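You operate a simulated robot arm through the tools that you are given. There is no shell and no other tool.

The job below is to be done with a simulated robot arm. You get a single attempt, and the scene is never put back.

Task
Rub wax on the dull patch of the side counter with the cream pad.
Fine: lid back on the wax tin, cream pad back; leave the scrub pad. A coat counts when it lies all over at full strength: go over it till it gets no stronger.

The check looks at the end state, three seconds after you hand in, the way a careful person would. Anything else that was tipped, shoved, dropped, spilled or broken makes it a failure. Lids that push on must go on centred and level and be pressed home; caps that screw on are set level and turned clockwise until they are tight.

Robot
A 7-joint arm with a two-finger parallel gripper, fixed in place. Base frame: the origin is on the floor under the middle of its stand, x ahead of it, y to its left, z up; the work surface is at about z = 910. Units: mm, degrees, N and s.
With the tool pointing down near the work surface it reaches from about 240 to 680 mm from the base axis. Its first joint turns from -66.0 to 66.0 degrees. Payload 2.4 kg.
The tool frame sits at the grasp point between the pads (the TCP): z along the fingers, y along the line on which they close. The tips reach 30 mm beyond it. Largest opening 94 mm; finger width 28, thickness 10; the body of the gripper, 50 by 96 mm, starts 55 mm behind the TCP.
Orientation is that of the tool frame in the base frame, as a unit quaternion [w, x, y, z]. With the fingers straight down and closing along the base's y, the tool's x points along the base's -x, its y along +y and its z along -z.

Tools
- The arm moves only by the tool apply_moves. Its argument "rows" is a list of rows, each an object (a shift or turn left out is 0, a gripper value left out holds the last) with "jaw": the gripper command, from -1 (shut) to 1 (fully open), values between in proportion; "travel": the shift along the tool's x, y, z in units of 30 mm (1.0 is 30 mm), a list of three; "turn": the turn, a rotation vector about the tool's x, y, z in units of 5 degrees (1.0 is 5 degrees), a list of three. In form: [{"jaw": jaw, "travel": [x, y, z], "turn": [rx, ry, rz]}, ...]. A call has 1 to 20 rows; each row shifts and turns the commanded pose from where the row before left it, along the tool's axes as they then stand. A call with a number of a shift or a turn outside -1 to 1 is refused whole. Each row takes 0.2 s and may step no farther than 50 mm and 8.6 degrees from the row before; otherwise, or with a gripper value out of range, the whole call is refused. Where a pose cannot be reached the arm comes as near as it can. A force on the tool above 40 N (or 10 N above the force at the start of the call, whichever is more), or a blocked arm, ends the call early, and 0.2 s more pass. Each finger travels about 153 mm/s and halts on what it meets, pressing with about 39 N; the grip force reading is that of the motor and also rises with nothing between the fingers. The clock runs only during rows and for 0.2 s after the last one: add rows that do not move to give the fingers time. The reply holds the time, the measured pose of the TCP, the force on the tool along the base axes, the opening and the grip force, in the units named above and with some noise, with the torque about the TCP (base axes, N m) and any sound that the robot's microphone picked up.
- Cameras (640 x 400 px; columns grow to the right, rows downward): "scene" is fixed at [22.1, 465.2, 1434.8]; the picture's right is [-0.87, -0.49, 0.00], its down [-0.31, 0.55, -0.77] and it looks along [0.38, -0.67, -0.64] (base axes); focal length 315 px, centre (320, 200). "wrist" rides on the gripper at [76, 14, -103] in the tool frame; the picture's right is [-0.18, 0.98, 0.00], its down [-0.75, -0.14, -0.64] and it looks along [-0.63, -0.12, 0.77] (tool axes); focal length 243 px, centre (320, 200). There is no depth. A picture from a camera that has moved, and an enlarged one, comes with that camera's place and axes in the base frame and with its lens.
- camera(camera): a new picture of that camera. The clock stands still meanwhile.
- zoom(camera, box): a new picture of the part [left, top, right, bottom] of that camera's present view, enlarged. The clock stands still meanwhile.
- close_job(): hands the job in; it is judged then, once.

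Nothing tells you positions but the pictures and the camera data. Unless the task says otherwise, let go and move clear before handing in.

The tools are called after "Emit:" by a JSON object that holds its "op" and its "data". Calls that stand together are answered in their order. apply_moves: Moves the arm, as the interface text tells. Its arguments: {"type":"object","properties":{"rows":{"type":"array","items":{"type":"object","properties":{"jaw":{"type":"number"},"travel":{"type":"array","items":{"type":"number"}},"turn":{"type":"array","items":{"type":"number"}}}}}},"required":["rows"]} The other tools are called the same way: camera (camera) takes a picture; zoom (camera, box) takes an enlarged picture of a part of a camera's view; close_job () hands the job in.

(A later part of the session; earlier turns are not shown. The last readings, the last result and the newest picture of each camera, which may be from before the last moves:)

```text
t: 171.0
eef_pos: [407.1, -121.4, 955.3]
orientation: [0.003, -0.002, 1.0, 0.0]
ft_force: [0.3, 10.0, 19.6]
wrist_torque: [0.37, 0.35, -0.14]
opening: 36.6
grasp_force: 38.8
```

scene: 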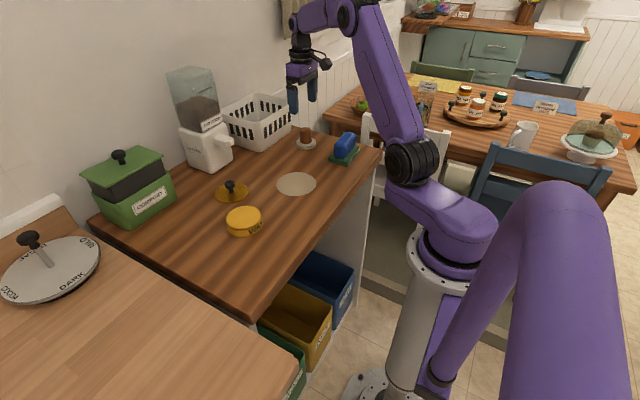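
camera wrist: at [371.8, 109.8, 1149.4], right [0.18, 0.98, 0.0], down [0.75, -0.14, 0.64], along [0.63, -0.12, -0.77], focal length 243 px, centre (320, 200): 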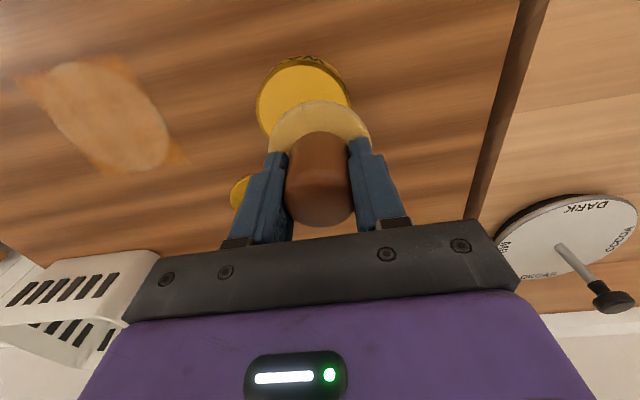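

Emit:
{"op": "apply_moves", "data": {"rows": [{"travel": [0, 0, -0.007]}, {"travel": [-0.03, -0.12, 0]}, {"travel": [-0.05, -0.12, 0]}, {"travel": [-0.08, -0.1068, 0]}, {}]}}

```text
t: 172.2
eef_pos: [412.0, -132.5, 957.4]
orientation: [0.001, -0.002, 1.0, 0.0]
ft_force: [-0.2, 0.5, 0.2]
wrist_torque: [-0.05, 0.03, 0.02]
opening: 36.4
grasp_force: 38.9
```

Emit:
{"op": "apply_moves", "data": {"rows": [{"travel": [0.05, -0.05, 0.014]}, {}]}}

```text
t: 172.8
eef_pos: [410.3, -133.8, 956.8]
orientation: [0.003, -0.002, 1.0, 0.001]
ft_force: [0.0, -0.8, -0.7]
wrist_torque: [0.0, 0.01, -0.02]
opening: 36.8
grasp_force: 38.9
```

Emit:
{"op": "apply_moves", "data": {"rows": [{"travel": [0, 0, 0.014]}, {}]}}

```text
t: 173.4
eef_pos: [409.7, -133.4, 955.8]
orientation: [0.004, -0.003, 1.0, 0.0]
ft_force: [0.9, 2.4, 11.0]
wrist_torque: [0.13, 0.22, -0.02]
opening: 36.5
grasp_force: 38.7
```

Emit:
{"op": "apply_moves", "data": {"rows": [{"travel": [-0.1, -0.0896, 0]}, {"travel": [-0.1207, -0.0697, 0]}, {"travel": [-0.131, -0.0477, 0]}, {}]}}

```text
t: 174.0
eef_pos: [414.6, -139.2, 955.5]
orientation: [0.0, -0.003, 1.0, 0.0]
ft_force: [-4.3, 2.3, 14.8]
wrist_torque: [-0.03, 0.11, -0.01]
opening: 36.7
grasp_force: 38.9
stopped in row 3: the force on the tool passed its limit at 44 N (the readings are from after the stop); the commanded pose is now the measured one
```

Emit:
{"op": "apply_moves", "data": {"rows": [{"travel": [-0.1, -0.03, -0.008]}, {"travel": [-0.13, -0.03, 0]}, {"travel": [-0.1373, -0.01, 0]}, {}]}}

```text
t: 175.0
eef_pos: [426.3, -142.0, 955.9]
orientation: [0.001, -0.002, 1.0, 0.001]
ft_force: [-5.7, -1.8, 17.3]
wrist_torque: [-0.17, 0.27, -0.04]
opening: 36.8
grasp_force: 38.6
```

Emit:
{"op": "apply_moves", "data": {"rows": [{"travel": [-0.1394, 0, -0.005]}, {"travel": [-0.1373, 0.0242, -0.001]}, {"travel": [-0.131, 0.0477, 0]}, {}]}}

```text
t: 176.0
eef_pos: [437.3, -137.7, 955.8]
orientation: [0.0, -0.004, 1.0, 0.0]
ft_force: [-8.3, -2.7, 24.1]
wrist_torque: [-0.25, 0.35, -0.02]
opening: 36.7
grasp_force: 38.9
```

Emit:
{"op": "apply_moves", "data": {"rows": [{"travel": [-0.1207, 0.05, -0.009]}, {"travel": [-0.1068, 0.0896, -0.002]}, {"travel": [-0.0896, 0.1068, -0.001]}, {}]}}

Emit:
{"op": "zoom", "data": {"camera": "scene", "box": [260, 140, 340, 210]}}

```text
t: 177.0
eef_pos: [448.6, -131.9, 956.1]
orientation: [0.001, -0.002, 1.0, 0.001]
ft_force: [-3.8, -4.9, 15.1]
wrist_torque: [-0.27, 0.14, 0.01]
opening: 36.6
grasp_force: 39.3
```

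```text
5.71 times, centred on (300, 175) of scene
camera zoom: at [21.7, 465.2, 1434.8], right [-0.87, -0.49, 0.0], down [-0.31, 0.55, -0.77], along [0.38, -0.67, -0.64], focal length 1802 px, centre (434, 343)
```

zoom: 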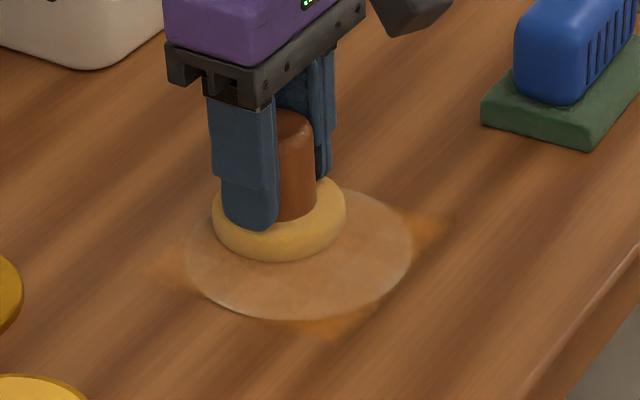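

Emit:
{"op": "apply_moves", "data": {"rows": [{"travel": [-0.07, 0.11, -0.006]}, {"travel": [-0.05, 0.13, -0.002]}, {"travel": [-0.03, 0.137, -0.002]}, {}]}}

```text
t: 178.0
eef_pos: [452.2, -120.4, 956.4]
orientation: [0.0, -0.003, 1.0, 0.001]
ft_force: [-0.1, -0.7, -1.0]
wrist_torque: [0.0, -0.03, 0.0]
opening: 36.4
grasp_force: 39.1
```

A full rim lap is done. Lifting to compare.

Emit:
{"op": "apply_moves", "data": {"rows": [{"travel": [0, 0, -0.5]}, {"travel": [0, 0, -0.9]}, {"travel": [0, 0, -0.9]}, {"travel": [0, 0, -0.7]}, {}]}}

Emit:
{"op": "zoom", "data": {"camera": "scene", "box": [275, 165, 325, 205]}}

Emit:
{"op": "zoom", "data": {"camera": "wrist", "box": [180, 0, 420, 160]}}

```text
t: 179.2
eef_pos: [450.8, -121.6, 1045.8]
orientation: [0.0, -0.002, 1.0, 0.0]
ft_force: [-0.3, -0.1, -0.7]
wrist_torque: [0.01, -0.01, -0.01]
opening: 36.3
grasp_force: 39.2
```

```text
10.00 times, centred on (300, 185) of scene
camera zoom: at [22.1, 465.2, 1434.8], right [-0.87, -0.49, 0.0], down [-0.31, 0.55, -0.77], along [0.38, -0.67, -0.64], focal length 3153 px, centre (520, 350)
```

zoom: 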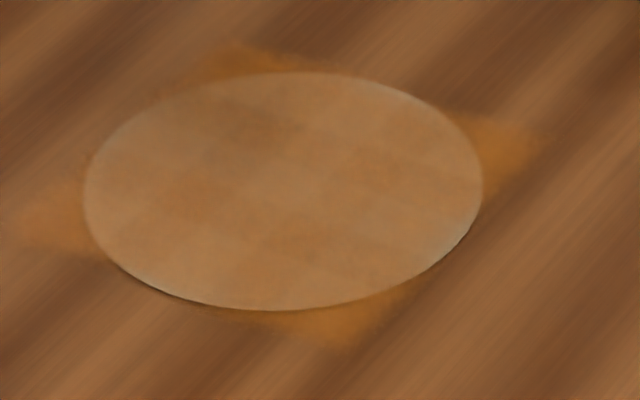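

```text
2.50 times, centred on (300, 80) of wrist
camera zoom: at [375.2, -106.5, 1148.7], right [0.18, 0.98, 0.0], down [0.75, -0.14, 0.64], along [0.63, -0.11, -0.77], focal length 606 px, centre (370, 500)
```

zoom: 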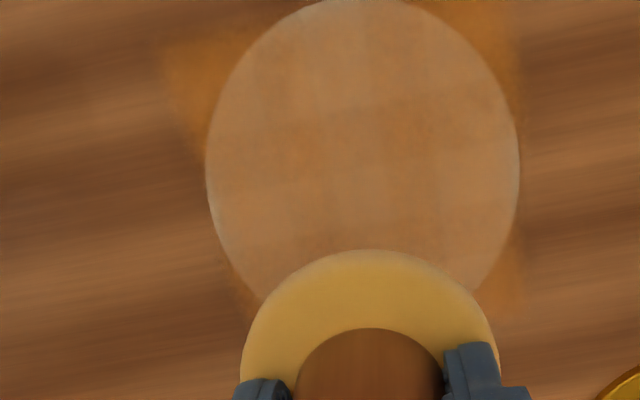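

Little visible change now. To be sure it's really saturated I'll reload the pad once more and repeat, then compare.

Emit:
{"op": "apply_moves", "data": {"rows": [{"travel": [0.0248, 0.962, 0]}, {"travel": [0.0248, 0.962, 0]}, {"travel": [0.0248, 0.962, 0]}, {"travel": [0.0248, 0.962, 0]}, {"travel": [0.0248, 0.962, 0]}, {"travel": [0.0248, 0.962, 0]}, {"travel": [0.0248, 0.962, 0]}, {}, {"travel": [0, 0, 0.7]}, {"travel": [0, 0, 0.7]}, {"travel": [0, 0, 0.55]}, {}, {}]}}

Emit:
{"op": "zoom", "data": {"camera": "wrist", "box": [260, 60, 380, 160]}}

Emit:
{"op": "zoom", "data": {"camera": "scene", "box": [215, 185, 275, 245]}}

```text
t: 182.0
eef_pos: [446.2, 82.9, 986.9]
orientation: [0.002, -0.003, 1.0, 0.002]
ft_force: [-1.1, 0.4, 0.1]
wrist_torque: [0.0, -0.03, -0.02]
opening: 36.6
grasp_force: 39.1
```

```text
4.00 times, centred on (320, 110) of wrist
camera zoom: at [370.7, 98.2, 1089.4], right [0.18, 0.98, 0.0], down [0.75, -0.14, 0.64], along [0.63, -0.11, -0.77], focal length 970 px, centre (320, 560)
```

zoom: 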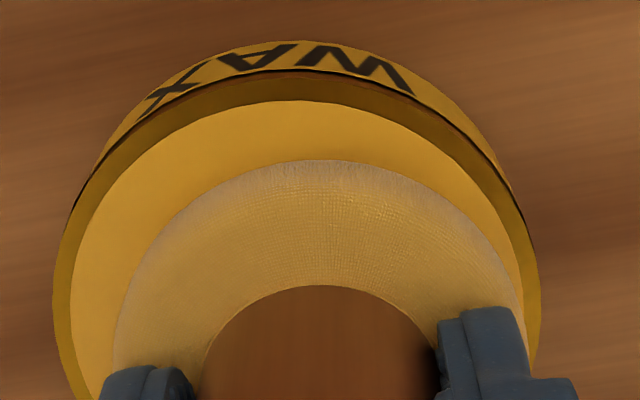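

```text
6.67 times, centred on (245, 215) of scene
camera zoom: at [22.1, 465.2, 1434.8], right [-0.87, -0.49, 0.0], down [-0.31, 0.55, -0.77], along [0.38, -0.67, -0.64], focal length 2102 px, centre (820, 100)
```

zoom: 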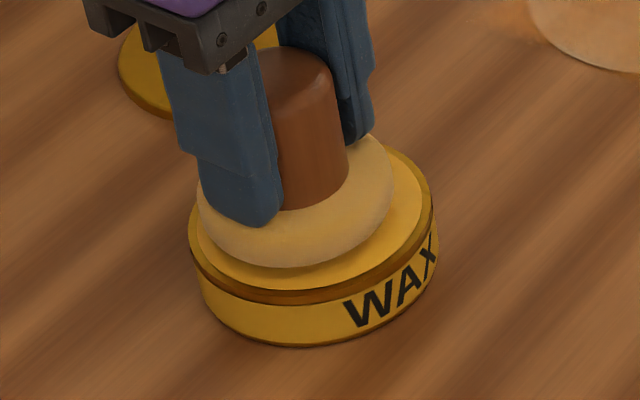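

Re-centring over the tin (about -3.4 mm in y) and lowering onto the wax.

Emit:
{"op": "apply_moves", "data": {"rows": [{"travel": [0, -0.115, 0.033]}, {"travel": [0, 0, 0.05]}, {"travel": [0, 0, 0.05]}, {}, {}]}}

Emit:
{"op": "apply_moves", "data": {"rows": [{"travel": [0, 0, 0.025]}, {}]}}

```text
t: 183.2
eef_pos: [446.2, 78.7, 985.4]
orientation: [0.001, -0.003, 1.0, 0.001]
ft_force: [-0.5, -0.1, -0.1]
wrist_torque: [-0.03, 0.01, -0.01]
opening: 36.5
grasp_force: 39.4
```

```text
t: 183.8
eef_pos: [447.1, 80.0, 982.7]
orientation: [0.001, -0.003, 1.0, 0.001]
ft_force: [-0.4, 0.8, -1.2]
wrist_torque: [0.01, -0.02, -0.01]
opening: 36.3
grasp_force: 39.2
```

Emit:
{"op": "apply_moves", "data": {"rows": [{"travel": [0, 0, 0.025]}, {}]}}

Emit:
{"op": "apply_moves", "data": {"rows": [{"travel": [0, 0, 0.02]}, {}]}}

```text
t: 184.4
eef_pos: [446.6, 80.2, 982.3]
orientation: [0.001, -0.003, 1.0, 0.001]
ft_force: [-0.5, -0.6, 0.0]
wrist_torque: [0.01, 0.01, 0.01]
opening: 36.3
grasp_force: 39.7
```

```text
t: 185.0
eef_pos: [446.8, 78.5, 982.0]
orientation: [0.001, -0.002, 1.0, 0.0]
ft_force: [-0.5, -0.1, 0.2]
wrist_torque: [0.02, -0.01, 0.02]
opening: 36.4
grasp_force: 38.9
```

Emit:
{"op": "apply_moves", "data": {"rows": [{"travel": [0, 0, 0.02]}, {}]}}

Emit:
{"op": "apply_moves", "data": {"rows": [{"travel": [0, 0, 0.02]}, {}]}}

```text
t: 185.6
eef_pos: [447.6, 79.8, 981.9]
orientation: [0.001, -0.003, 1.0, 0.001]
ft_force: [-1.3, 0.4, 4.2]
wrist_torque: [-0.1, 0.09, 0.02]
opening: 36.4
grasp_force: 39.3
```

```text
t: 186.2
eef_pos: [446.9, 79.5, 983.0]
orientation: [0.002, -0.003, 1.0, 0.001]
ft_force: [-0.4, 2.3, 4.1]
wrist_torque: [0.04, 0.02, 0.03]
opening: 36.2
grasp_force: 39.2
```

Emit:
{"op": "apply_moves", "data": {"rows": [{"travel": [0, 0, 0.02]}, {}, {}, {}, {}, {}, {}]}}

Emit:
{"op": "zoom", "data": {"camera": "wrist", "box": [260, 60, 380, 160]}}

Emit:
{"op": "zoom", "data": {"camera": "scene", "box": [215, 185, 275, 245]}}

```text
t: 187.1
eef_pos: [446.9, 78.2, 981.7]
orientation: [0.002, -0.003, 1.0, 0.001]
ft_force: [-4.1, 0.4, 10.3]
wrist_torque: [-0.11, 0.3, -0.01]
opening: 36.4
grasp_force: 38.9
stopped in row 4: the force on the tool passed its limit at 41 N (the readings are from after the stop); the commanded pose is now the measured one
```

```text
4.00 times, centred on (320, 110) of wrist
camera zoom: at [371.3, 94.1, 1083.8], right [0.18, 0.98, 0.0], down [0.75, -0.14, 0.64], along [0.63, -0.11, -0.76], focal length 970 px, centre (320, 560)
```

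zoom: 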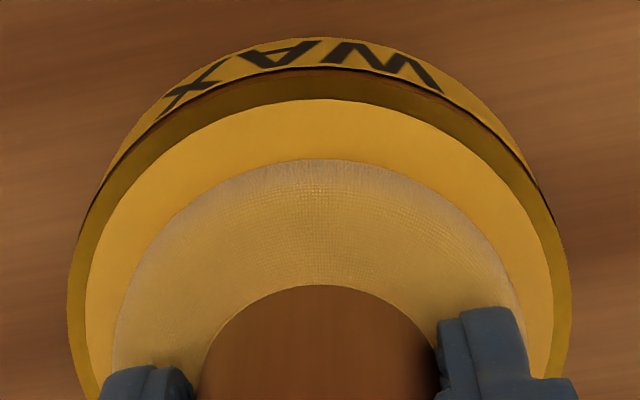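

```text
6.67 times, centred on (245, 215) of scene
camera zoom: at [21.8, 465.2, 1434.8], right [-0.87, -0.49, 0.0], down [-0.31, 0.55, -0.77], along [0.38, -0.67, -0.64], focal length 2102 px, centre (820, 100)
```

zoom: 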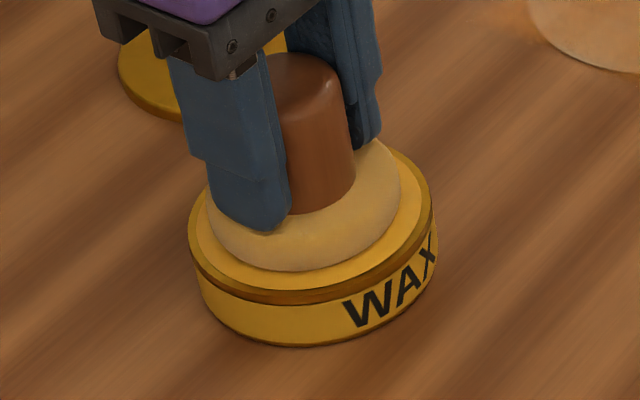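

Loaded. Lifting, straightening the tool slightly in the air, and going back to the patch.

Emit:
{"op": "apply_moves", "data": {"rows": [{"travel": [0, 0, -0.1]}, {"travel": [0, 0, -0.4]}, {"travel": [0, 0, -0.7]}, {"travel": [0, 0, -0.7], "turn": [0.02, 0.045, 0.06]}, {"travel": [0.084, -0.937, 0]}, {"travel": [0.084, -0.937, 0]}, {"travel": [0.084, -0.937, 0]}, {"travel": [0.084, -0.937, 0]}, {"travel": [0.084, -0.937, 0]}, {"travel": [0.084, -0.937, 0]}, {"travel": [0.084, -0.937, 0]}, {}, {"travel": [0, 0, 0.9]}, {"travel": [0, 0, 0.9]}, {"travel": [0, 0, 0.9]}, {}, {}]}}

```text
t: 190.7
eef_pos: [434.1, -118.6, 959.4]
orientation: [0.001, 0.0, 1.0, -0.001]
ft_force: [0.2, 0.2, 0.0]
wrist_torque: [0.0, 0.0, 0.01]
opening: 36.3
grasp_force: 39.2
```

Emit:
{"op": "apply_moves", "data": {"rows": [{"travel": [0.1, 0, 0.03]}, {"travel": [0, 0, 0.03]}, {}]}}

Emit:
{"op": "apply_moves", "data": {"rows": [{"travel": [0, 0, 0.02]}, {}]}}

```text
t: 191.5
eef_pos: [428.6, -118.2, 956.7]
orientation: [0.0, 0.0, 1.0, -0.001]
ft_force: [0.6, 0.2, -0.1]
wrist_torque: [0.03, 0.01, -0.03]
opening: 36.4
grasp_force: 38.7
```

```text
t: 192.1
eef_pos: [428.8, -118.4, 955.7]
orientation: [0.001, 0.0, 1.0, 0.001]
ft_force: [-0.9, 0.6, 8.7]
wrist_torque: [0.03, 0.09, 0.01]
opening: 36.3
grasp_force: 39.4
```

Contact at 9 N in the centre. Stroking toward the near edge.

Emit:
{"op": "apply_moves", "data": {"rows": [{"travel": [0.15, 0, 0.003]}, {"travel": [0.16, 0, 0.001]}, {"travel": [0.16, 0, 0.001]}, {"travel": [0.16, 0, 0.001]}, {"travel": [0.16, 0, 0.001]}, {}]}}

```text
t: 193.5
eef_pos: [404.8, -118.5, 955.3]
orientation: [0.002, 0.0, 1.0, -0.001]
ft_force: [9.9, -1.0, 24.4]
wrist_torque: [0.01, -0.18, 0.0]
opening: 36.4
grasp_force: 39.6
```

Emit:
{"op": "apply_moves", "data": {"rows": [{"travel": [0, 0.05, -0.012]}, {"travel": [-0.0242, 0.1373, -0.001]}, {"travel": [-0.0477, 0.131, -0.001]}, {"travel": [-0.0697, 0.1207, -0.001]}, {}]}}

```text
t: 194.7
eef_pos: [405.7, -105.7, 954.8]
orientation: [-0.002, -0.001, 1.0, 0.0]
ft_force: [-7.9, -8.4, 26.7]
wrist_torque: [-0.41, 0.09, -0.1]
opening: 36.7
grasp_force: 38.9
```

Emit:
{"op": "apply_moves", "data": {"rows": [{"travel": [-0.03, 0.03, -0.012]}, {"travel": [-0.0896, 0.1068, -0.001]}, {"travel": [-0.1068, 0.0896, -0.001]}, {"travel": [-0.1207, 0.0697, -0.001]}, {}]}}

```text
t: 195.9
eef_pos: [417.0, -95.1, 955.4]
orientation: [0.0, 0.0, 1.0, 0.001]
ft_force: [-8.0, -4.0, 23.1]
wrist_torque: [-0.19, 0.28, -0.03]
opening: 36.6
grasp_force: 39.1
```

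Emit:
{"op": "apply_moves", "data": {"rows": [{"travel": [-0.1, 0.03, -0.009]}, {"travel": [-0.1373, 0.0242, -0.001]}, {"travel": [-0.1394, 0, -0.001]}, {"travel": [-0.1373, -0.0242, 0]}, {}]}}

```text
t: 197.1
eef_pos: [432.8, -95.7, 956.7]
orientation: [0.0, -0.001, 1.0, 0.0]
ft_force: [0.1, 0.4, 2.2]
wrist_torque: [0.04, 0.05, 0.02]
opening: 36.7
grasp_force: 39.3
```

Emit:
{"op": "apply_moves", "data": {"rows": [{"travel": [-0.05, 0.03, 0.01]}, {"travel": [-0.131, -0.03, 0]}, {"travel": [-0.1207, -0.0697, 0]}, {"travel": [-0.1068, -0.0896, 0]}, {}]}}

```text
t: 198.3
eef_pos: [444.6, -99.5, 956.2]
orientation: [0.0, 0.0, 1.0, 0.001]
ft_force: [0.4, 0.4, -0.7]
wrist_torque: [-0.01, 0.0, 0.01]
opening: 36.5
grasp_force: 39.3
```

Emit:
{"op": "apply_moves", "data": {"rows": [{"travel": [-0.02, 0, 0.015]}, {}]}}

```text
t: 198.9
eef_pos: [446.2, -98.7, 955.7]
orientation: [0.0, 0.0, 1.0, 0.001]
ft_force: [0.4, 0.1, 0.3]
wrist_torque: [-0.01, 0.04, -0.02]
opening: 36.7
grasp_force: 38.4
```

Emit:
{"op": "apply_moves", "data": {"rows": [{"travel": [-0.02, 0, 0.014]}, {}]}}

```text
t: 199.5
eef_pos: [445.9, -99.6, 955.8]
orientation: [0.0, 0.0, 1.0, 0.0]
ft_force: [-3.7, 0.9, 9.8]
wrist_torque: [0.01, 0.17, -0.02]
opening: 36.5
grasp_force: 39.2
```

Emit:
{"op": "apply_moves", "data": {"rows": [{"travel": [-0.0896, -0.1068, 0]}, {"travel": [-0.0697, -0.1207, 0]}, {"travel": [-0.0477, -0.131, 0]}, {"travel": [-0.0242, -0.1373, 0]}, {}]}}

```text
t: 200.7
eef_pos: [455.1, -114.0, 956.4]
orientation: [0.001, 0.0, 1.0, 0.0]
ft_force: [-0.8, 4.5, 10.9]
wrist_torque: [0.15, 0.11, -0.04]
opening: 36.5
grasp_force: 38.8
```

Emit:
{"op": "apply_moves", "data": {"rows": [{"travel": [0.01, -0.12, -0.001]}, {"travel": [0.03, -0.1373, -0.001]}, {"travel": [0.05, -0.131, -0.001]}, {"travel": [0.0697, -0.1207, -0.001]}, {}]}}

```text
t: 201.9
eef_pos: [449.5, -129.4, 955.8]
orientation: [0.0, 0.0, 1.0, 0.0]
ft_force: [5.1, 3.7, 12.0]
wrist_torque: [0.13, -0.15, -0.01]
opening: 36.7
grasp_force: 39.0
```

Emit:
{"op": "apply_moves", "data": {"rows": [{"travel": [0.08, -0.1068, -0.001]}, {"travel": [0.1, -0.0896, -0.001]}, {"travel": [0.1207, -0.0697, -0.001]}, {"travel": [0.131, -0.0477, 0]}, {}]}}

```text
t: 203.1
eef_pos: [436.1, -138.5, 956.0]
orientation: [0.003, -0.001, 1.0, -0.001]
ft_force: [9.0, 6.3, 29.6]
wrist_torque: [0.33, 0.11, -0.11]
opening: 36.5
grasp_force: 38.3
```

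Emit:
{"op": "apply_moves", "data": {"rows": [{"travel": [0.05, -0.03, -0.012]}, {"travel": [0.1373, -0.0242, 0]}, {"travel": [0.1394, 0, 0]}, {"travel": [0.1373, 0.0242, 0]}, {}]}}

```text
t: 204.3
eef_pos: [426.0, -140.8, 956.2]
orientation: [0.004, 0.0, 1.0, -0.002]
ft_force: [12.3, -4.5, 30.4]
wrist_torque: [-0.09, -0.03, 0.02]
opening: 36.7
grasp_force: 38.4
```

Emit:
{"op": "apply_moves", "data": {"rows": [{"travel": [0.05, 0.01, -0.014]}, {"travel": [0.131, 0.0477, -0.001]}, {"travel": [0.1207, 0.0697, -0.001]}, {"travel": [0.1068, 0.0896, -0.001]}, {}]}}

```text
t: 205.5
eef_pos: [409.3, -132.5, 955.4]
orientation: [0.0, 0.0, 1.0, 0.0]
ft_force: [4.8, -5.4, 16.6]
wrist_torque: [-0.31, -0.24, 0.0]
opening: 36.4
grasp_force: 38.8
```

Emit:
{"op": "apply_moves", "data": {"rows": [{"travel": [0.05, 0.06, -0.005]}, {"travel": [0.0697, 0.1207, -0.001]}, {"travel": [0.0477, 0.131, -0.001]}, {"travel": [0.0242, 0.1373, 0]}, {}]}}

Emit:
{"op": "zoom", "data": {"camera": "scene", "box": [260, 140, 340, 210]}}

```text
t: 206.7
eef_pos: [403.9, -119.7, 956.7]
orientation: [0.0, 0.001, 1.0, 0.0]
ft_force: [-1.8, -10.5, 22.1]
wrist_torque: [-0.45, 0.05, -0.01]
opening: 36.7
grasp_force: 39.1
```

```text
5.71 times, centred on (300, 175) of scene
camera zoom: at [21.7, 465.1, 1434.8], right [-0.87, -0.49, 0.0], down [-0.31, 0.55, -0.77], along [0.38, -0.67, -0.64], focal length 1802 px, centre (434, 343)
```

zoom: 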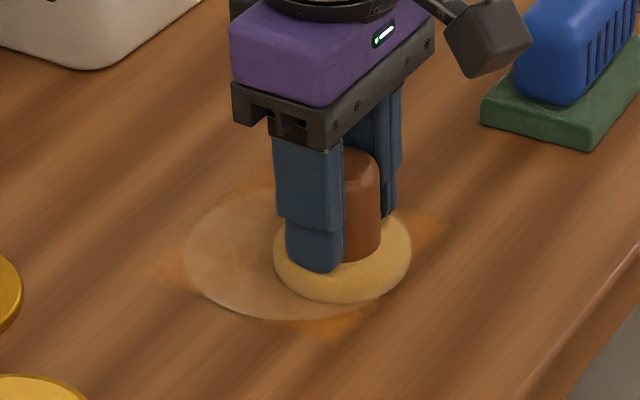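

A full well-pressed lap. Now a stroke across the middle.

Emit:
{"op": "apply_moves", "data": {"rows": [{"travel": [-0.05, 0.03, -0.01]}, {"travel": [-0.16, 0, -0.001]}, {"travel": [-0.16, 0, -0.001]}, {"travel": [-0.16, 0, -0.001]}, {}]}}

```text
t: 207.9
eef_pos: [419.0, -118.0, 955.6]
orientation: [0.001, 0.0, 1.0, 0.0]
ft_force: [-0.7, 0.2, 0.5]
wrist_torque: [0.04, 0.03, -0.01]
opening: 36.5
grasp_force: 38.6
```

Emit:
{"op": "apply_moves", "data": {"rows": [{"travel": [0, 0, 0.013]}, {"travel": [-0.16, 0, 0.001]}, {"travel": [-0.16, 0, 0]}, {"travel": [-0.16, 0, 0]}, {}]}}

```text
t: 209.1
eef_pos: [434.0, -120.5, 955.8]
orientation: [0.0, 0.0, 1.0, 0.0]
ft_force: [-8.7, -2.0, 20.6]
wrist_torque: [-0.07, 0.4, 0.0]
opening: 36.6
grasp_force: 38.6
```

Emit:
{"op": "apply_moves", "data": {"rows": [{"travel": [-0.12, 0, -0.007]}, {"travel": [-0.16, 0, 0]}, {"travel": [-0.16, 0, 0]}, {}]}}

```text
t: 210.1
eef_pos: [447.4, -118.4, 955.6]
orientation: [0.0, 0.0, 1.0, 0.0]
ft_force: [-2.7, -0.7, 4.7]
wrist_torque: [-0.02, 0.15, 0.01]
opening: 36.6
grasp_force: 39.2
```

Now lifting to compare the patch with the earlier views.

Emit:
{"op": "apply_moves", "data": {"rows": [{"travel": [0, 0, -0.5]}, {"travel": [0, 0, -0.9]}, {"travel": [0, 0, -0.9]}, {"travel": [0, 0, -0.7]}, {}]}}

Emit:
{"op": "zoom", "data": {"camera": "scene", "box": [275, 165, 325, 205]}}

Emit:
{"op": "zoom", "data": {"camera": "wrist", "box": [180, 0, 420, 160]}}

```text
t: 211.3
eef_pos: [446.9, -119.8, 1043.8]
orientation: [0.0, 0.0, 1.0, 0.0]
ft_force: [-0.3, -0.1, -0.8]
wrist_torque: [-0.02, 0.01, -0.02]
opening: 36.6
grasp_force: 39.0
```

```text
10.00 times, centred on (300, 185) of scene
camera zoom: at [22.1, 465.2, 1434.8], right [-0.87, -0.49, 0.0], down [-0.31, 0.55, -0.77], along [0.38, -0.67, -0.64], focal length 3153 px, centre (520, 350)
```

zoom: 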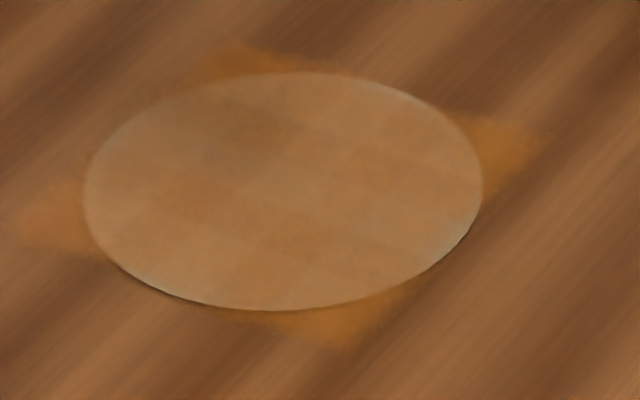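

```text
2.50 times, centred on (300, 80) of wrist
camera zoom: at [371.7, -103.8, 1145.9], right [0.18, 0.98, 0.0], down [0.75, -0.14, 0.64], along [0.63, -0.12, -0.77], focal length 606 px, centre (370, 500)
```

zoom: 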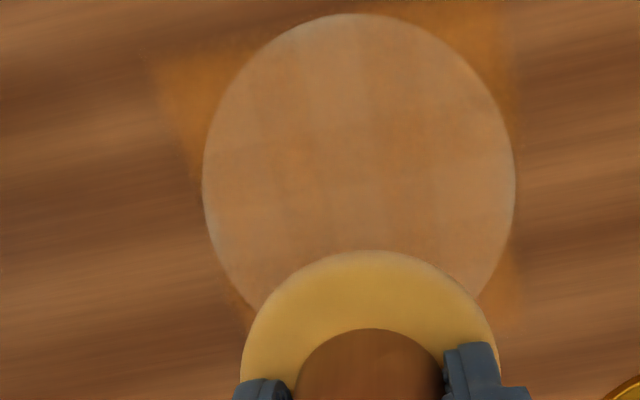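

The coat looks the same as before this fresh pass, so it's saturated over the interior. For certainty at the outermost rim I'll touch the four extremes with a slight overlap, starting with the -y side.

Emit:
{"op": "apply_moves", "data": {"rows": [{"travel": [0.6, -0.87, 0]}, {"travel": [0, 0, 0.9]}, {"travel": [0, 0, 0.9]}, {"travel": [0, 0, 0.9]}, {"travel": [0, 0, 0.24]}, {}, {}]}}

Emit:
{"op": "apply_moves", "data": {"rows": [{"travel": [0, 0, 0.025]}, {}]}}

```text
t: 212.9
eef_pos: [428.7, -146.3, 957.8]
orientation: [0.0, 0.0, 1.0, 0.0]
ft_force: [-0.3, 0.2, -1.0]
wrist_torque: [0.03, -0.02, -0.04]
opening: 36.6
grasp_force: 39.2
```

```text
t: 213.5
eef_pos: [430.0, -145.8, 957.0]
orientation: [0.0, 0.0, 1.0, 0.0]
ft_force: [-0.2, -0.8, -0.7]
wrist_torque: [-0.02, -0.03, 0.0]
opening: 36.5
grasp_force: 39.3
```

Emit:
{"op": "apply_moves", "data": {"rows": [{"travel": [0, 0, 0.025]}, {}]}}

Emit:
{"op": "apply_moves", "data": {"rows": [{"travel": [0, 0, 0.015]}, {}]}}

```text
t: 214.1
eef_pos: [428.6, -146.7, 955.3]
orientation: [0.0, 0.001, 1.0, 0.0]
ft_force: [0.0, 0.3, 2.0]
wrist_torque: [-0.02, 0.1, -0.02]
opening: 36.5
grasp_force: 38.9
```

```text
t: 214.7
eef_pos: [429.2, -146.3, 956.3]
orientation: [0.001, 0.0, 1.0, 0.0]
ft_force: [1.7, 0.6, 8.5]
wrist_torque: [0.06, 0.16, -0.02]
opening: 36.6
grasp_force: 38.6
```

Emit:
{"op": "apply_moves", "data": {"rows": [{"travel": [-0.13, 0.01, 0]}, {"travel": [-0.13, 0.02, 0]}, {"travel": [0.12, -0.02, 0.001]}, {"travel": [0.13, -0.01, 0.002]}, {"travel": [0.13, 0.01, 0.002]}, {"travel": [0.13, 0.02, 0.002]}, {}]}}

```text
t: 216.3
eef_pos: [423.6, -144.9, 955.3]
orientation: [0.002, 0.0, 1.0, 0.0]
ft_force: [6.3, -0.1, 14.2]
wrist_torque: [0.15, 0.01, -0.07]
opening: 36.6
grasp_force: 39.1
```

Emit:
{"op": "apply_moves", "data": {"rows": [{"travel": [0, 0, -0.06]}, {"travel": [0.7, 0.9, 0]}, {}, {"travel": [0, 0, 0.03]}, {"travel": [0, 0, 0.018]}, {}]}}

```text
t: 217.7
eef_pos: [400.4, -118.1, 956.2]
orientation: [0.001, 0.0, 1.0, 0.0]
ft_force: [0.5, 0.4, -0.5]
wrist_torque: [-0.01, -0.02, -0.03]
opening: 36.5
grasp_force: 38.5
```

Emit:
{"op": "apply_moves", "data": {"rows": [{"travel": [0, 0, 0.018]}, {}]}}

```text
t: 218.3
eef_pos: [401.2, -118.6, 957.2]
orientation: [-0.001, -0.001, 1.0, 0.0]
ft_force: [-0.1, -0.8, 0.6]
wrist_torque: [-0.01, 0.0, 0.0]
opening: 36.6
grasp_force: 39.1
```

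Emit:
{"op": "apply_moves", "data": {"rows": [{"travel": [0, 0, 0.015]}, {}]}}

```text
t: 218.9
eef_pos: [399.8, -118.9, 955.5]
orientation: [0.001, 0.001, 1.0, 0.0]
ft_force: [-5.2, -1.3, 22.6]
wrist_torque: [-0.09, 0.36, 0.0]
opening: 36.4
grasp_force: 38.8
```

Emit:
{"op": "apply_moves", "data": {"rows": [{"travel": [0, 0, -0.008]}, {"travel": [-0.1, 0.05, 0]}, {"travel": [0.1, 0.05, 0]}, {"travel": [0.0, 0.1, 0]}, {"travel": [-0.08, 0.1, 0]}, {}]}}

```text
t: 219.5
eef_pos: [400.7, -117.4, 956.5]
orientation: [-0.001, 0.001, 1.0, 0.0]
ft_force: [-4.4, 0.9, 10.3]
wrist_torque: [0.09, 0.0, 0.02]
opening: 36.4
grasp_force: 38.7
stopped in row 3: the force on the tool passed its limit at 43 N (the readings are from after the stop); the commanded pose is now the measured one
```

Emit:
{"op": "apply_moves", "data": {"rows": [{"travel": [0.02, 0.05, -0.004]}, {"travel": [0, 0.1, -0.001]}, {"travel": [-0.03, 0.1, -0.001]}, {}]}}

```text
t: 220.5
eef_pos: [402.1, -110.4, 956.4]
orientation: [0.001, 0.001, 1.0, -0.001]
ft_force: [0.2, -8.1, 20.5]
wrist_torque: [-0.3, 0.05, 0.02]
opening: 36.5
grasp_force: 39.0
```

Emit:
{"op": "apply_moves", "data": {"rows": [{"travel": [0, 0, -0.04]}, {"travel": [0, -0.4, 0]}, {"travel": [0, 0, 0.035]}, {}]}}

```text
t: 221.6
eef_pos: [400.7, -120.4, 955.2]
orientation: [-0.002, -0.001, 1.0, 0.001]
ft_force: [-3.7, 2.6, 10.7]
wrist_torque: [-0.03, -0.04, 0.01]
opening: 36.6
grasp_force: 38.9
stopped in row 4: the force on the tool passed its limit at 41 N (the readings are from after the stop); the commanded pose is now the measured one
```

Emit:
{"op": "apply_moves", "data": {"rows": [{"travel": [-0.03, -0.08, -0.003]}, {"travel": [-0.03, -0.1, -0.001]}, {"travel": [-0.05, -0.1, 0]}, {}]}}

```text
t: 222.6
eef_pos: [402.7, -129.7, 956.0]
orientation: [-0.001, 0.0, 1.0, -0.001]
ft_force: [1.4, 2.8, 4.6]
wrist_torque: [0.04, -0.22, 0.06]
opening: 36.8
grasp_force: 39.4
```

Now the +y extreme.

Emit:
{"op": "apply_moves", "data": {"rows": [{"travel": [0, 0, -0.1]}, {"travel": [-0.43, 0.667, 0]}, {"travel": [-0.43, 0.667, 0]}, {}, {"travel": [0, 0, 0.08]}, {"travel": [0, 0, 0.02]}, {}]}}

```text
t: 224.2
eef_pos: [429.8, -89.8, 955.5]
orientation: [-0.001, 0.0, 1.0, 0.001]
ft_force: [0.2, -0.8, -0.7]
wrist_torque: [-0.02, 0.0, 0.01]
opening: 36.4
grasp_force: 39.2
```

Emit:
{"op": "apply_moves", "data": {"rows": [{"travel": [0, 0, 0.015]}, {}]}}

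```text
t: 224.8
eef_pos: [428.8, -89.6, 956.4]
orientation: [-0.001, 0.0, 1.0, 0.0]
ft_force: [-0.9, 0.8, 5.8]
wrist_torque: [-0.05, -0.1, 0.02]
opening: 36.6
grasp_force: 39.1
```

Emit:
{"op": "apply_moves", "data": {"rows": [{"travel": [0.12, -0.01, 0.004]}, {"travel": [0.13, -0.02, 0.001]}, {"travel": [-0.12, 0.02, 0]}, {"travel": [-0.13, 0.01, 0]}, {"travel": [-0.13, -0.01, 0]}, {"travel": [-0.13, -0.02, 0]}, {}]}}

```text
t: 225.7
eef_pos: [424.6, -91.0, 955.8]
orientation: [-0.003, 0.001, 1.0, 0.001]
ft_force: [-6.4, 1.8, 15.8]
wrist_torque: [-0.03, -0.12, 0.0]
opening: 36.5
grasp_force: 39.0
stopped in row 4: the force on the tool passed its limit at 45 N (the readings are from after the stop); the commanded pose is now the measured one
```

Emit:
{"op": "apply_moves", "data": {"rows": [{"travel": [-0.05, 0.02, -0.006]}, {"travel": [-0.13, 0, -0.001]}, {"travel": [-0.13, -0.01, -0.001]}, {"travel": [-0.13, -0.02, -0.001]}, {}]}}

```text
t: 226.9
eef_pos: [438.5, -92.0, 956.0]
orientation: [-0.004, 0.0, 1.0, 0.001]
ft_force: [-4.6, 0.8, 14.4]
wrist_torque: [-0.02, -0.09, 0.01]
opening: 36.6
grasp_force: 39.2
```

And the far (+x) extreme, straightening the tool while lifted.

Emit:
{"op": "apply_moves", "data": {"rows": [{"travel": [0, 0, -0.15]}, {"travel": [-0.62, -0.88, 0], "turn": [0.01, -0.08, 0]}, {}, {"travel": [0, 0, 0.12]}, {"travel": [0, 0, 0.02]}, {}]}}

```text
t: 228.3
eef_pos: [455.4, -116.5, 956.9]
orientation: [0.0, 0.001, 1.0, 0.0]
ft_force: [0.9, -0.7, -0.4]
wrist_torque: [0.0, -0.01, 0.03]
opening: 36.4
grasp_force: 39.4
```

Emit:
{"op": "apply_moves", "data": {"rows": [{"travel": [-0.04, 0, 0.018]}, {}]}}

```text
t: 228.9
eef_pos: [456.9, -117.9, 954.8]
orientation: [-0.001, 0.0, 1.0, -0.001]
ft_force: [-8.2, 4.7, 19.9]
wrist_torque: [0.13, 0.39, -0.02]
opening: 36.3
grasp_force: 39.4
```

Emit:
{"op": "apply_moves", "data": {"rows": [{"travel": [0, 0, -0.007]}, {"travel": [0.02, -0.1, 0]}, {"travel": [0.03, -0.1, 0]}, {}]}}

```text
t: 229.9
eef_pos: [457.2, -123.1, 956.0]
orientation: [0.002, 0.0, 1.0, 0.0]
ft_force: [5.0, 7.5, 18.2]
wrist_torque: [0.28, 0.18, -0.16]
opening: 36.8
grasp_force: 38.7
```

Emit:
{"op": "apply_moves", "data": {"rows": [{"travel": [0, 0, -0.05]}, {"travel": [-0.03, 0.35, 0]}, {}, {"travel": [0, 0, 0.043]}, {}]}}

```text
t: 231.1
eef_pos: [458.2, -113.1, 957.3]
orientation: [0.0, 0.0, 1.0, -0.001]
ft_force: [0.6, -1.6, 4.7]
wrist_torque: [-0.13, 0.06, 0.05]
opening: 36.4
grasp_force: 38.8
```

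Emit:
{"op": "apply_moves", "data": {"rows": [{"travel": [0.02, 0.1, 0.003]}, {"travel": [0.04, 0.1, 0]}, {"travel": [0.06, 0.1, 0]}, {}]}}

Emit:
{"op": "apply_moves", "data": {"rows": [{"travel": [0, 0, -0.5]}, {"travel": [0, 0, -0.9]}, {"travel": [0, 0, -0.9]}, {"travel": [0, 0, -0.7]}, {}]}}

Emit:
{"op": "zoom", "data": {"camera": "scene", "box": [275, 165, 325, 205]}}

Emit:
{"op": "zoom", "data": {"camera": "wrist", "box": [180, 0, 420, 160]}}

```text
t: 232.1
eef_pos: [454.7, -103.6, 955.7]
orientation: [0.001, 0.001, 1.0, 0.0]
ft_force: [4.3, -6.5, 17.4]
wrist_torque: [-0.33, 0.08, 0.03]
opening: 36.3
grasp_force: 38.7
```

```text
t: 233.3
eef_pos: [453.8, -102.0, 1045.1]
orientation: [-0.001, 0.0, 1.0, 0.0]
ft_force: [0.1, 1.0, -1.5]
wrist_torque: [-0.02, -0.03, 0.04]
opening: 36.4
grasp_force: 38.7
```

```text
10.00 times, centred on (300, 185) of scene
camera zoom: at [22.1, 465.2, 1434.8], right [-0.87, -0.49, 0.0], down [-0.31, 0.55, -0.77], along [0.38, -0.67, -0.64], focal length 3153 px, centre (520, 350)
```

zoom: 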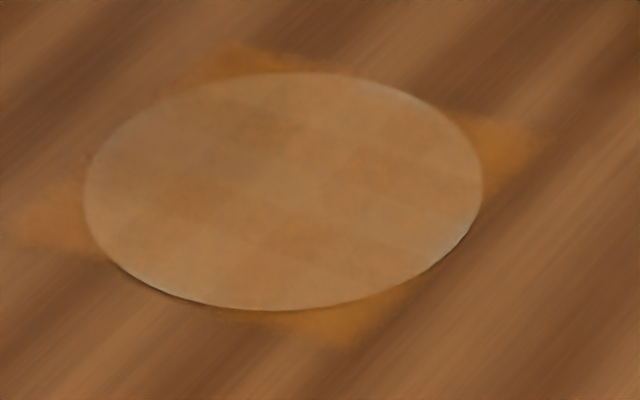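

```text
2.50 times, centred on (300, 80) of wrist
camera zoom: at [378.4, -86.9, 1148.4], right [0.18, 0.98, 0.0], down [0.75, -0.14, 0.64], along [0.63, -0.12, -0.77], focal length 606 px, centre (370, 500)
```

zoom: 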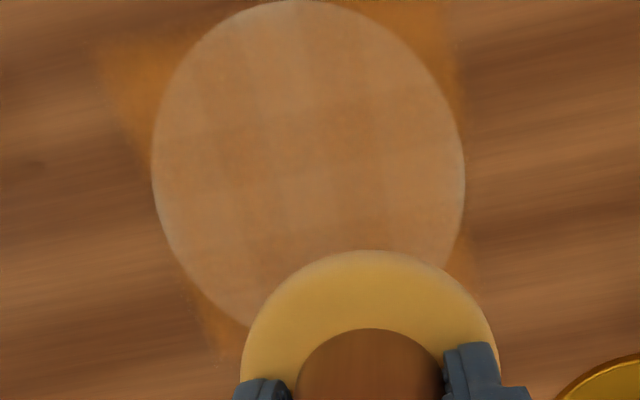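

Most of the rim is unchanged, but the near (-x) extreme looks a bit grey. I'll back off in x to look at that edge closely.

Emit:
{"op": "apply_moves", "data": {"rows": [{"travel": [0.8, -0.25, 0]}, {"travel": [0.8, -0.25, 0]}, {}, {}]}}

Emit:
{"op": "zoom", "data": {"camera": "wrist", "box": [230, 0, 410, 120]}}

Emit:
{"op": "zoom", "data": {"camera": "scene", "box": [300, 175, 330, 200]}}

```text
t: 234.3
eef_pos: [404.6, -118.6, 1046.7]
orientation: [0.0, 0.001, 1.0, -0.001]
ft_force: [-0.6, -0.6, -0.1]
wrist_torque: [0.04, 0.02, 0.0]
opening: 36.5
grasp_force: 39.0
```

```text
3.33 times, centred on (320, 60) of wrist
camera zoom: at [329.3, -102.8, 1148.8], right [0.19, 0.98, 0.0], down [0.75, -0.14, 0.64], along [0.63, -0.12, -0.77], focal length 809 px, centre (320, 667)
```

zoom: 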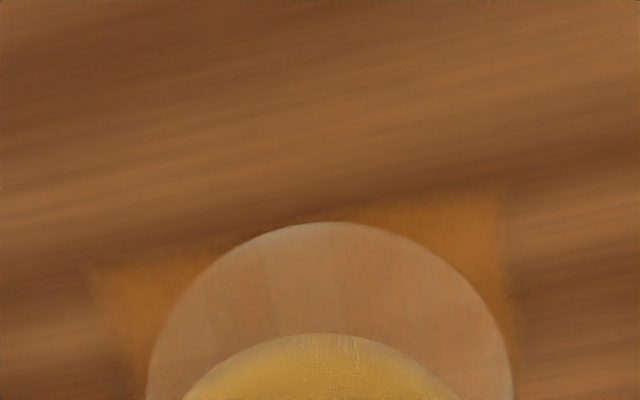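

```text
16.00 times, centred on (315, 188) of scene
camera zoom: at [22.1, 465.2, 1434.8], right [-0.87, -0.49, 0.0], down [-0.31, 0.55, -0.77], along [0.38, -0.67, -0.64], focal length 5044 px, centre (400, 400)
```

zoom: 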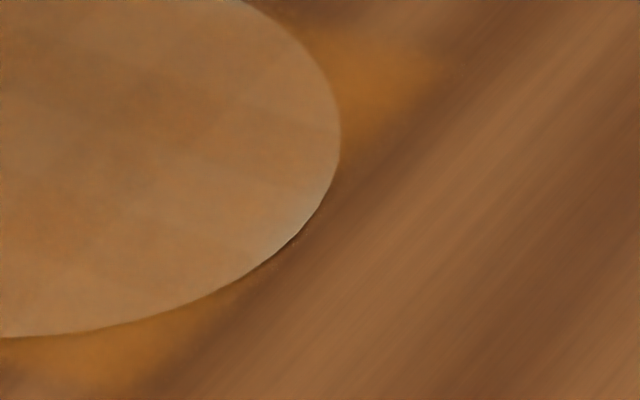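

Emit:
{"op": "zoom", "data": {"camera": "scene", "box": [270, 175, 300, 200]}}

Emit:
{"op": "zoom", "data": {"camera": "scene", "box": [270, 165, 300, 190]}}

Emit:
{"op": "zoom", "data": {"camera": "scene", "box": [300, 162, 330, 187]}}

```text
16.00 times, centred on (285, 188) of scene
camera zoom: at [22.1, 465.2, 1434.8], right [-0.87, -0.49, 0.0], down [-0.31, 0.55, -0.77], along [0.38, -0.67, -0.64], focal length 5044 px, centre (880, 400)
```

zoom: 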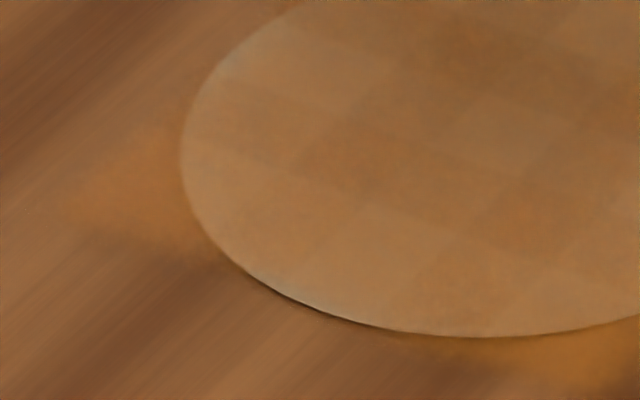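

```text
16.00 times, centred on (285, 178) of scene
camera zoom: at [22.1, 465.2, 1434.8], right [-0.87, -0.49, 0.0], down [-0.31, 0.55, -0.77], along [0.38, -0.67, -0.64], focal length 5044 px, centre (880, 560)
```

zoom: 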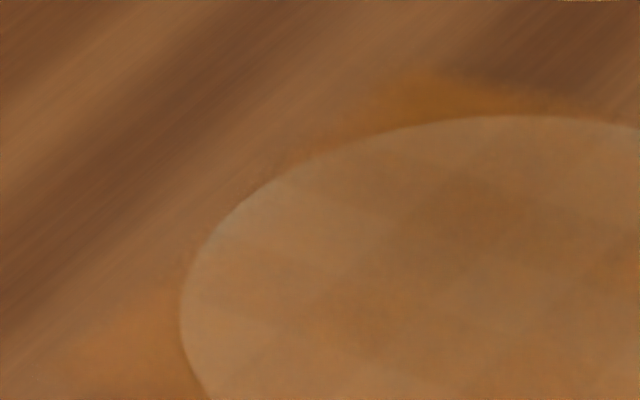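

```text
16.00 times, centred on (315, 174) of scene
camera zoom: at [22.1, 465.2, 1434.8], right [-0.87, -0.49, 0.0], down [-0.31, 0.55, -0.77], along [0.38, -0.67, -0.64], focal length 5044 px, centre (400, 608)
```

zoom: 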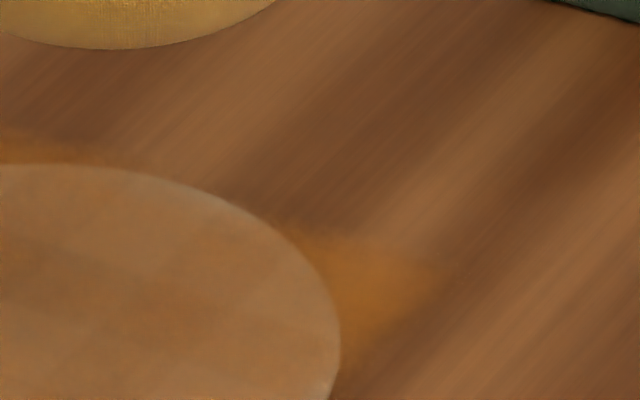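

Emit:
{"op": "zoom", "data": {"camera": "scene", "box": [260, 150, 340, 210]}}

Emit:
{"op": "zoom", "data": {"camera": "scene", "box": [265, 155, 335, 210]}}

```text
6.67 times, centred on (300, 180) of scene
camera zoom: at [22.1, 465.2, 1434.8], right [-0.87, -0.49, 0.0], down [-0.31, 0.55, -0.77], along [0.38, -0.67, -0.64], focal length 2102 px, centre (453, 333)
```

zoom: 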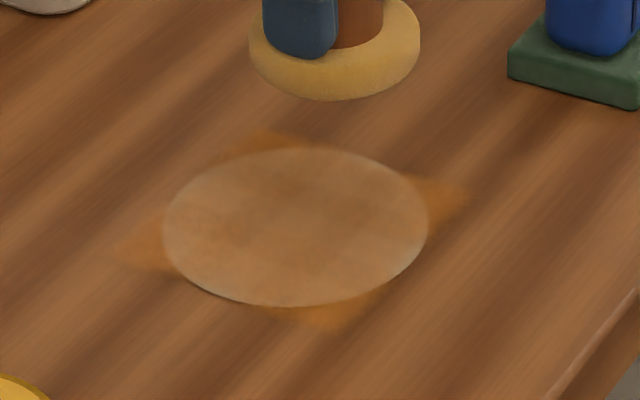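

```text
7.27 times, centred on (300, 182) of scene
camera zoom: at [22.1, 465.2, 1434.8], right [-0.87, -0.49, 0.0], down [-0.31, 0.55, -0.77], along [0.38, -0.67, -0.64], focal length 2293 px, centre (466, 327)
```

zoom: 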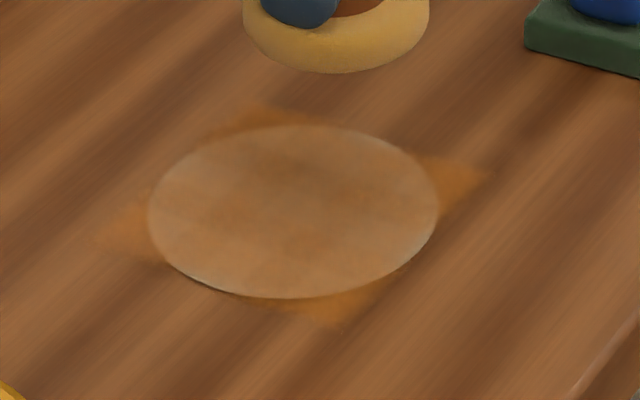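

The coat appears fully saturated and even. Now carrying the pad back to its home at about (516, -315.5).

Emit:
{"op": "apply_moves", "data": {"rows": [{"travel": [-0.53, -0.938, 0]}, {"travel": [-0.53, -0.938, 0]}, {"travel": [-0.53, -0.938, 0]}, {"travel": [-0.53, -0.938, 0]}, {"travel": [-0.53, -0.938, 0]}, {"travel": [-0.53, -0.938, 0]}, {"travel": [-0.53, -0.938, 0]}, {}, {}, {}]}}

Emit:
{"op": "camera", "data": {"camera": "wrist"}}

Emit:
{"op": "zoom", "data": {"camera": "scene", "box": [250, 80, 370, 180]}}

```text
t: 236.5
eef_pos: [518.7, -314.0, 1043.5]
orientation: [-0.001, 0.0, 1.0, 0.0]
ft_force: [-0.2, 0.5, -0.4]
wrist_torque: [-0.01, 0.02, 0.01]
opening: 36.5
grasp_force: 38.9
```

```text
taken
camera wrist: at [443.0, -299.2, 1145.8], right [0.18, 0.98, 0.0], down [0.75, -0.14, 0.64], along [0.63, -0.12, -0.77], focal length 243 px, centre (320, 200)
```

wrist: 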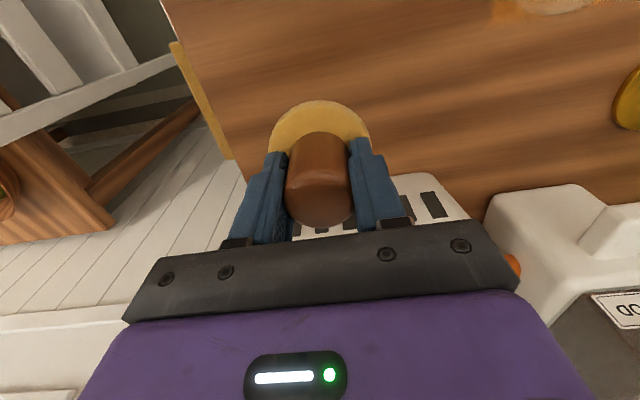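

```text
4.00 times, centred on (310, 130) of scene
camera zoom: at [22.1, 465.2, 1434.8], right [-0.87, -0.49, 0.0], down [-0.31, 0.55, -0.77], along [0.38, -0.67, -0.64], focal length 1261 px, centre (360, 480)
```

zoom: 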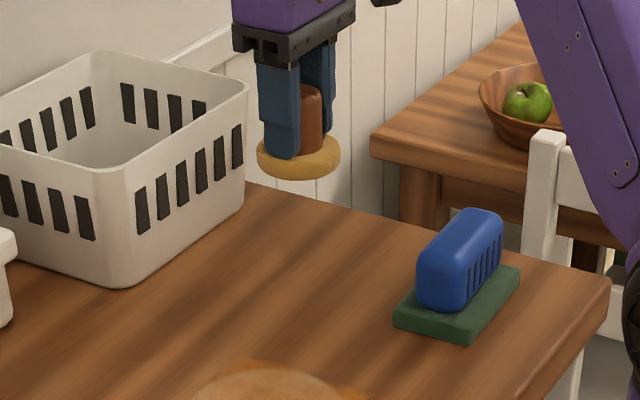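

Adjusting -2.7 mm in x to match the original spot and lowering.

Emit:
{"op": "apply_moves", "data": {"rows": [{"travel": [0.09, -0.01, 0]}, {"travel": [0, 0, 0.9]}, {"travel": [0, 0, 0.9]}, {"travel": [0, 0, 0.8]}, {}, {}]}}

Emit:
{"op": "apply_moves", "data": {"rows": [{"travel": [0, 0, 0.04]}, {"travel": [0, 0, 0.04]}, {}]}}

Emit:
{"op": "zoom", "data": {"camera": "scene", "box": [270, 100, 350, 170]}}

```text
t: 237.9
eef_pos: [512.8, -314.2, 967.1]
orientation: [0.0, 0.0, 1.0, 0.001]
ft_force: [-0.1, -0.2, -0.4]
wrist_torque: [0.0, -0.01, 0.02]
opening: 36.4
grasp_force: 38.9
```

```text
t: 238.7
eef_pos: [514.1, -314.9, 963.6]
orientation: [0.0, 0.0, 1.0, -0.001]
ft_force: [-0.9, 0.5, -0.3]
wrist_torque: [0.01, -0.01, -0.02]
opening: 36.3
grasp_force: 38.8
```

```text
5.71 times, centred on (310, 135) of scene
camera zoom: at [22.1, 465.2, 1434.8], right [-0.87, -0.49, 0.0], down [-0.31, 0.55, -0.77], along [0.38, -0.67, -0.64], focal length 1802 px, centre (377, 571)
```

zoom: 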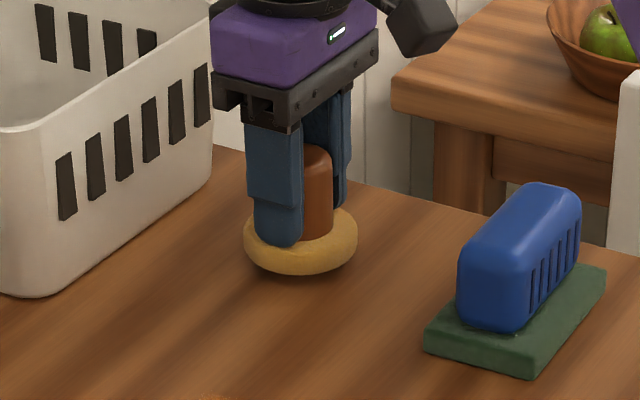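

Emit:
{"op": "apply_moves", "data": {"rows": [{"travel": [-0.07, 0.01, 0.05]}, {"travel": [0, 0, 0.05]}, {"travel": [0, 0, 0.04]}, {}]}}

Emit:
{"op": "apply_moves", "data": {"rows": [{"travel": [0, 0, 0.03]}, {}]}}

```text
t: 239.7
eef_pos: [516.4, -315.9, 961.4]
orientation: [0.0, 0.0, 1.0, 0.001]
ft_force: [-0.6, 1.3, -0.5]
wrist_torque: [0.02, -0.01, -0.05]
opening: 36.6
grasp_force: 38.7
```

```text
t: 240.3
eef_pos: [516.0, -315.1, 958.9]
orientation: [-0.001, -0.001, 1.0, -0.001]
ft_force: [-0.9, -1.2, 0.1]
wrist_torque: [0.04, -0.01, -0.02]
opening: 36.6
grasp_force: 38.9
```

Emit:
{"op": "apply_moves", "data": {"rows": [{"travel": [0, 0, 0.03]}, {}]}}

Emit:
{"op": "apply_moves", "data": {"rows": [{"travel": [0, 0, 0.03]}, {}]}}

```text
t: 240.9
eef_pos: [517.5, -316.0, 958.4]
orientation: [0.0, 0.0, 1.0, 0.0]
ft_force: [-0.4, 0.3, -0.5]
wrist_torque: [0.01, 0.03, 0.02]
opening: 36.7
grasp_force: 39.0
```

```text
t: 241.5
eef_pos: [515.7, -315.4, 957.7]
orientation: [0.0, 0.001, 1.0, 0.0]
ft_force: [0.4, 0.0, -1.4]
wrist_torque: [0.0, 0.0, -0.01]
opening: 36.6
grasp_force: 38.7
```

Emit:
{"op": "apply_moves", "data": {"rows": [{"travel": [0, 0, 0.03]}, {}]}}

Emit:
{"op": "apply_moves", "data": {"rows": [{"travel": [0, 0, 0.02]}, {}]}}

```text
t: 242.1
eef_pos: [516.3, -316.1, 956.5]
orientation: [0.001, -0.001, 1.0, 0.0]
ft_force: [-0.3, 0.2, -0.6]
wrist_torque: [0.04, 0.01, 0.01]
opening: 36.5
grasp_force: 38.9
```

```text
t: 242.7
eef_pos: [515.9, -315.7, 956.1]
orientation: [-0.001, 0.0, 1.0, -0.001]
ft_force: [0.4, -0.1, -0.1]
wrist_torque: [0.02, -0.02, 0.01]
opening: 36.5
grasp_force: 38.9
```

Emit:
{"op": "apply_moves", "data": {"rows": [{"travel": [0, 0, 0.02]}, {}]}}

Emit:
{"op": "zoom", "data": {"camera": "scene", "box": [270, 100, 350, 170]}}

```text
t: 243.3
eef_pos: [517.0, -316.3, 955.1]
orientation: [0.0, 0.0, 1.0, 0.0]
ft_force: [-0.9, 1.3, 8.2]
wrist_torque: [0.08, 0.23, -0.01]
opening: 36.4
grasp_force: 38.6
```

```text
5.71 times, centred on (310, 135) of scene
camera zoom: at [21.9, 465.3, 1434.7], right [-0.87, -0.49, 0.0], down [-0.31, 0.55, -0.77], along [0.38, -0.67, -0.64], focal length 1802 px, centre (377, 571)
```

zoom: 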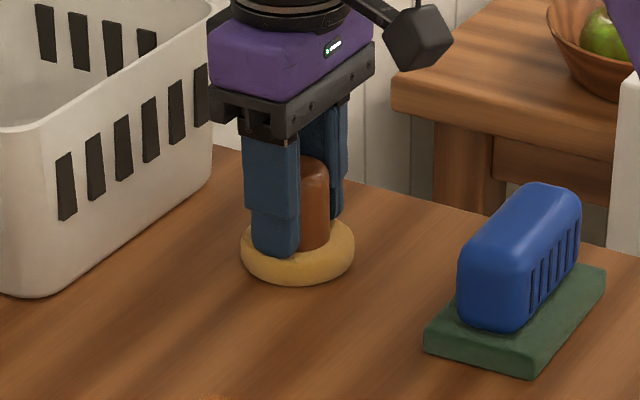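

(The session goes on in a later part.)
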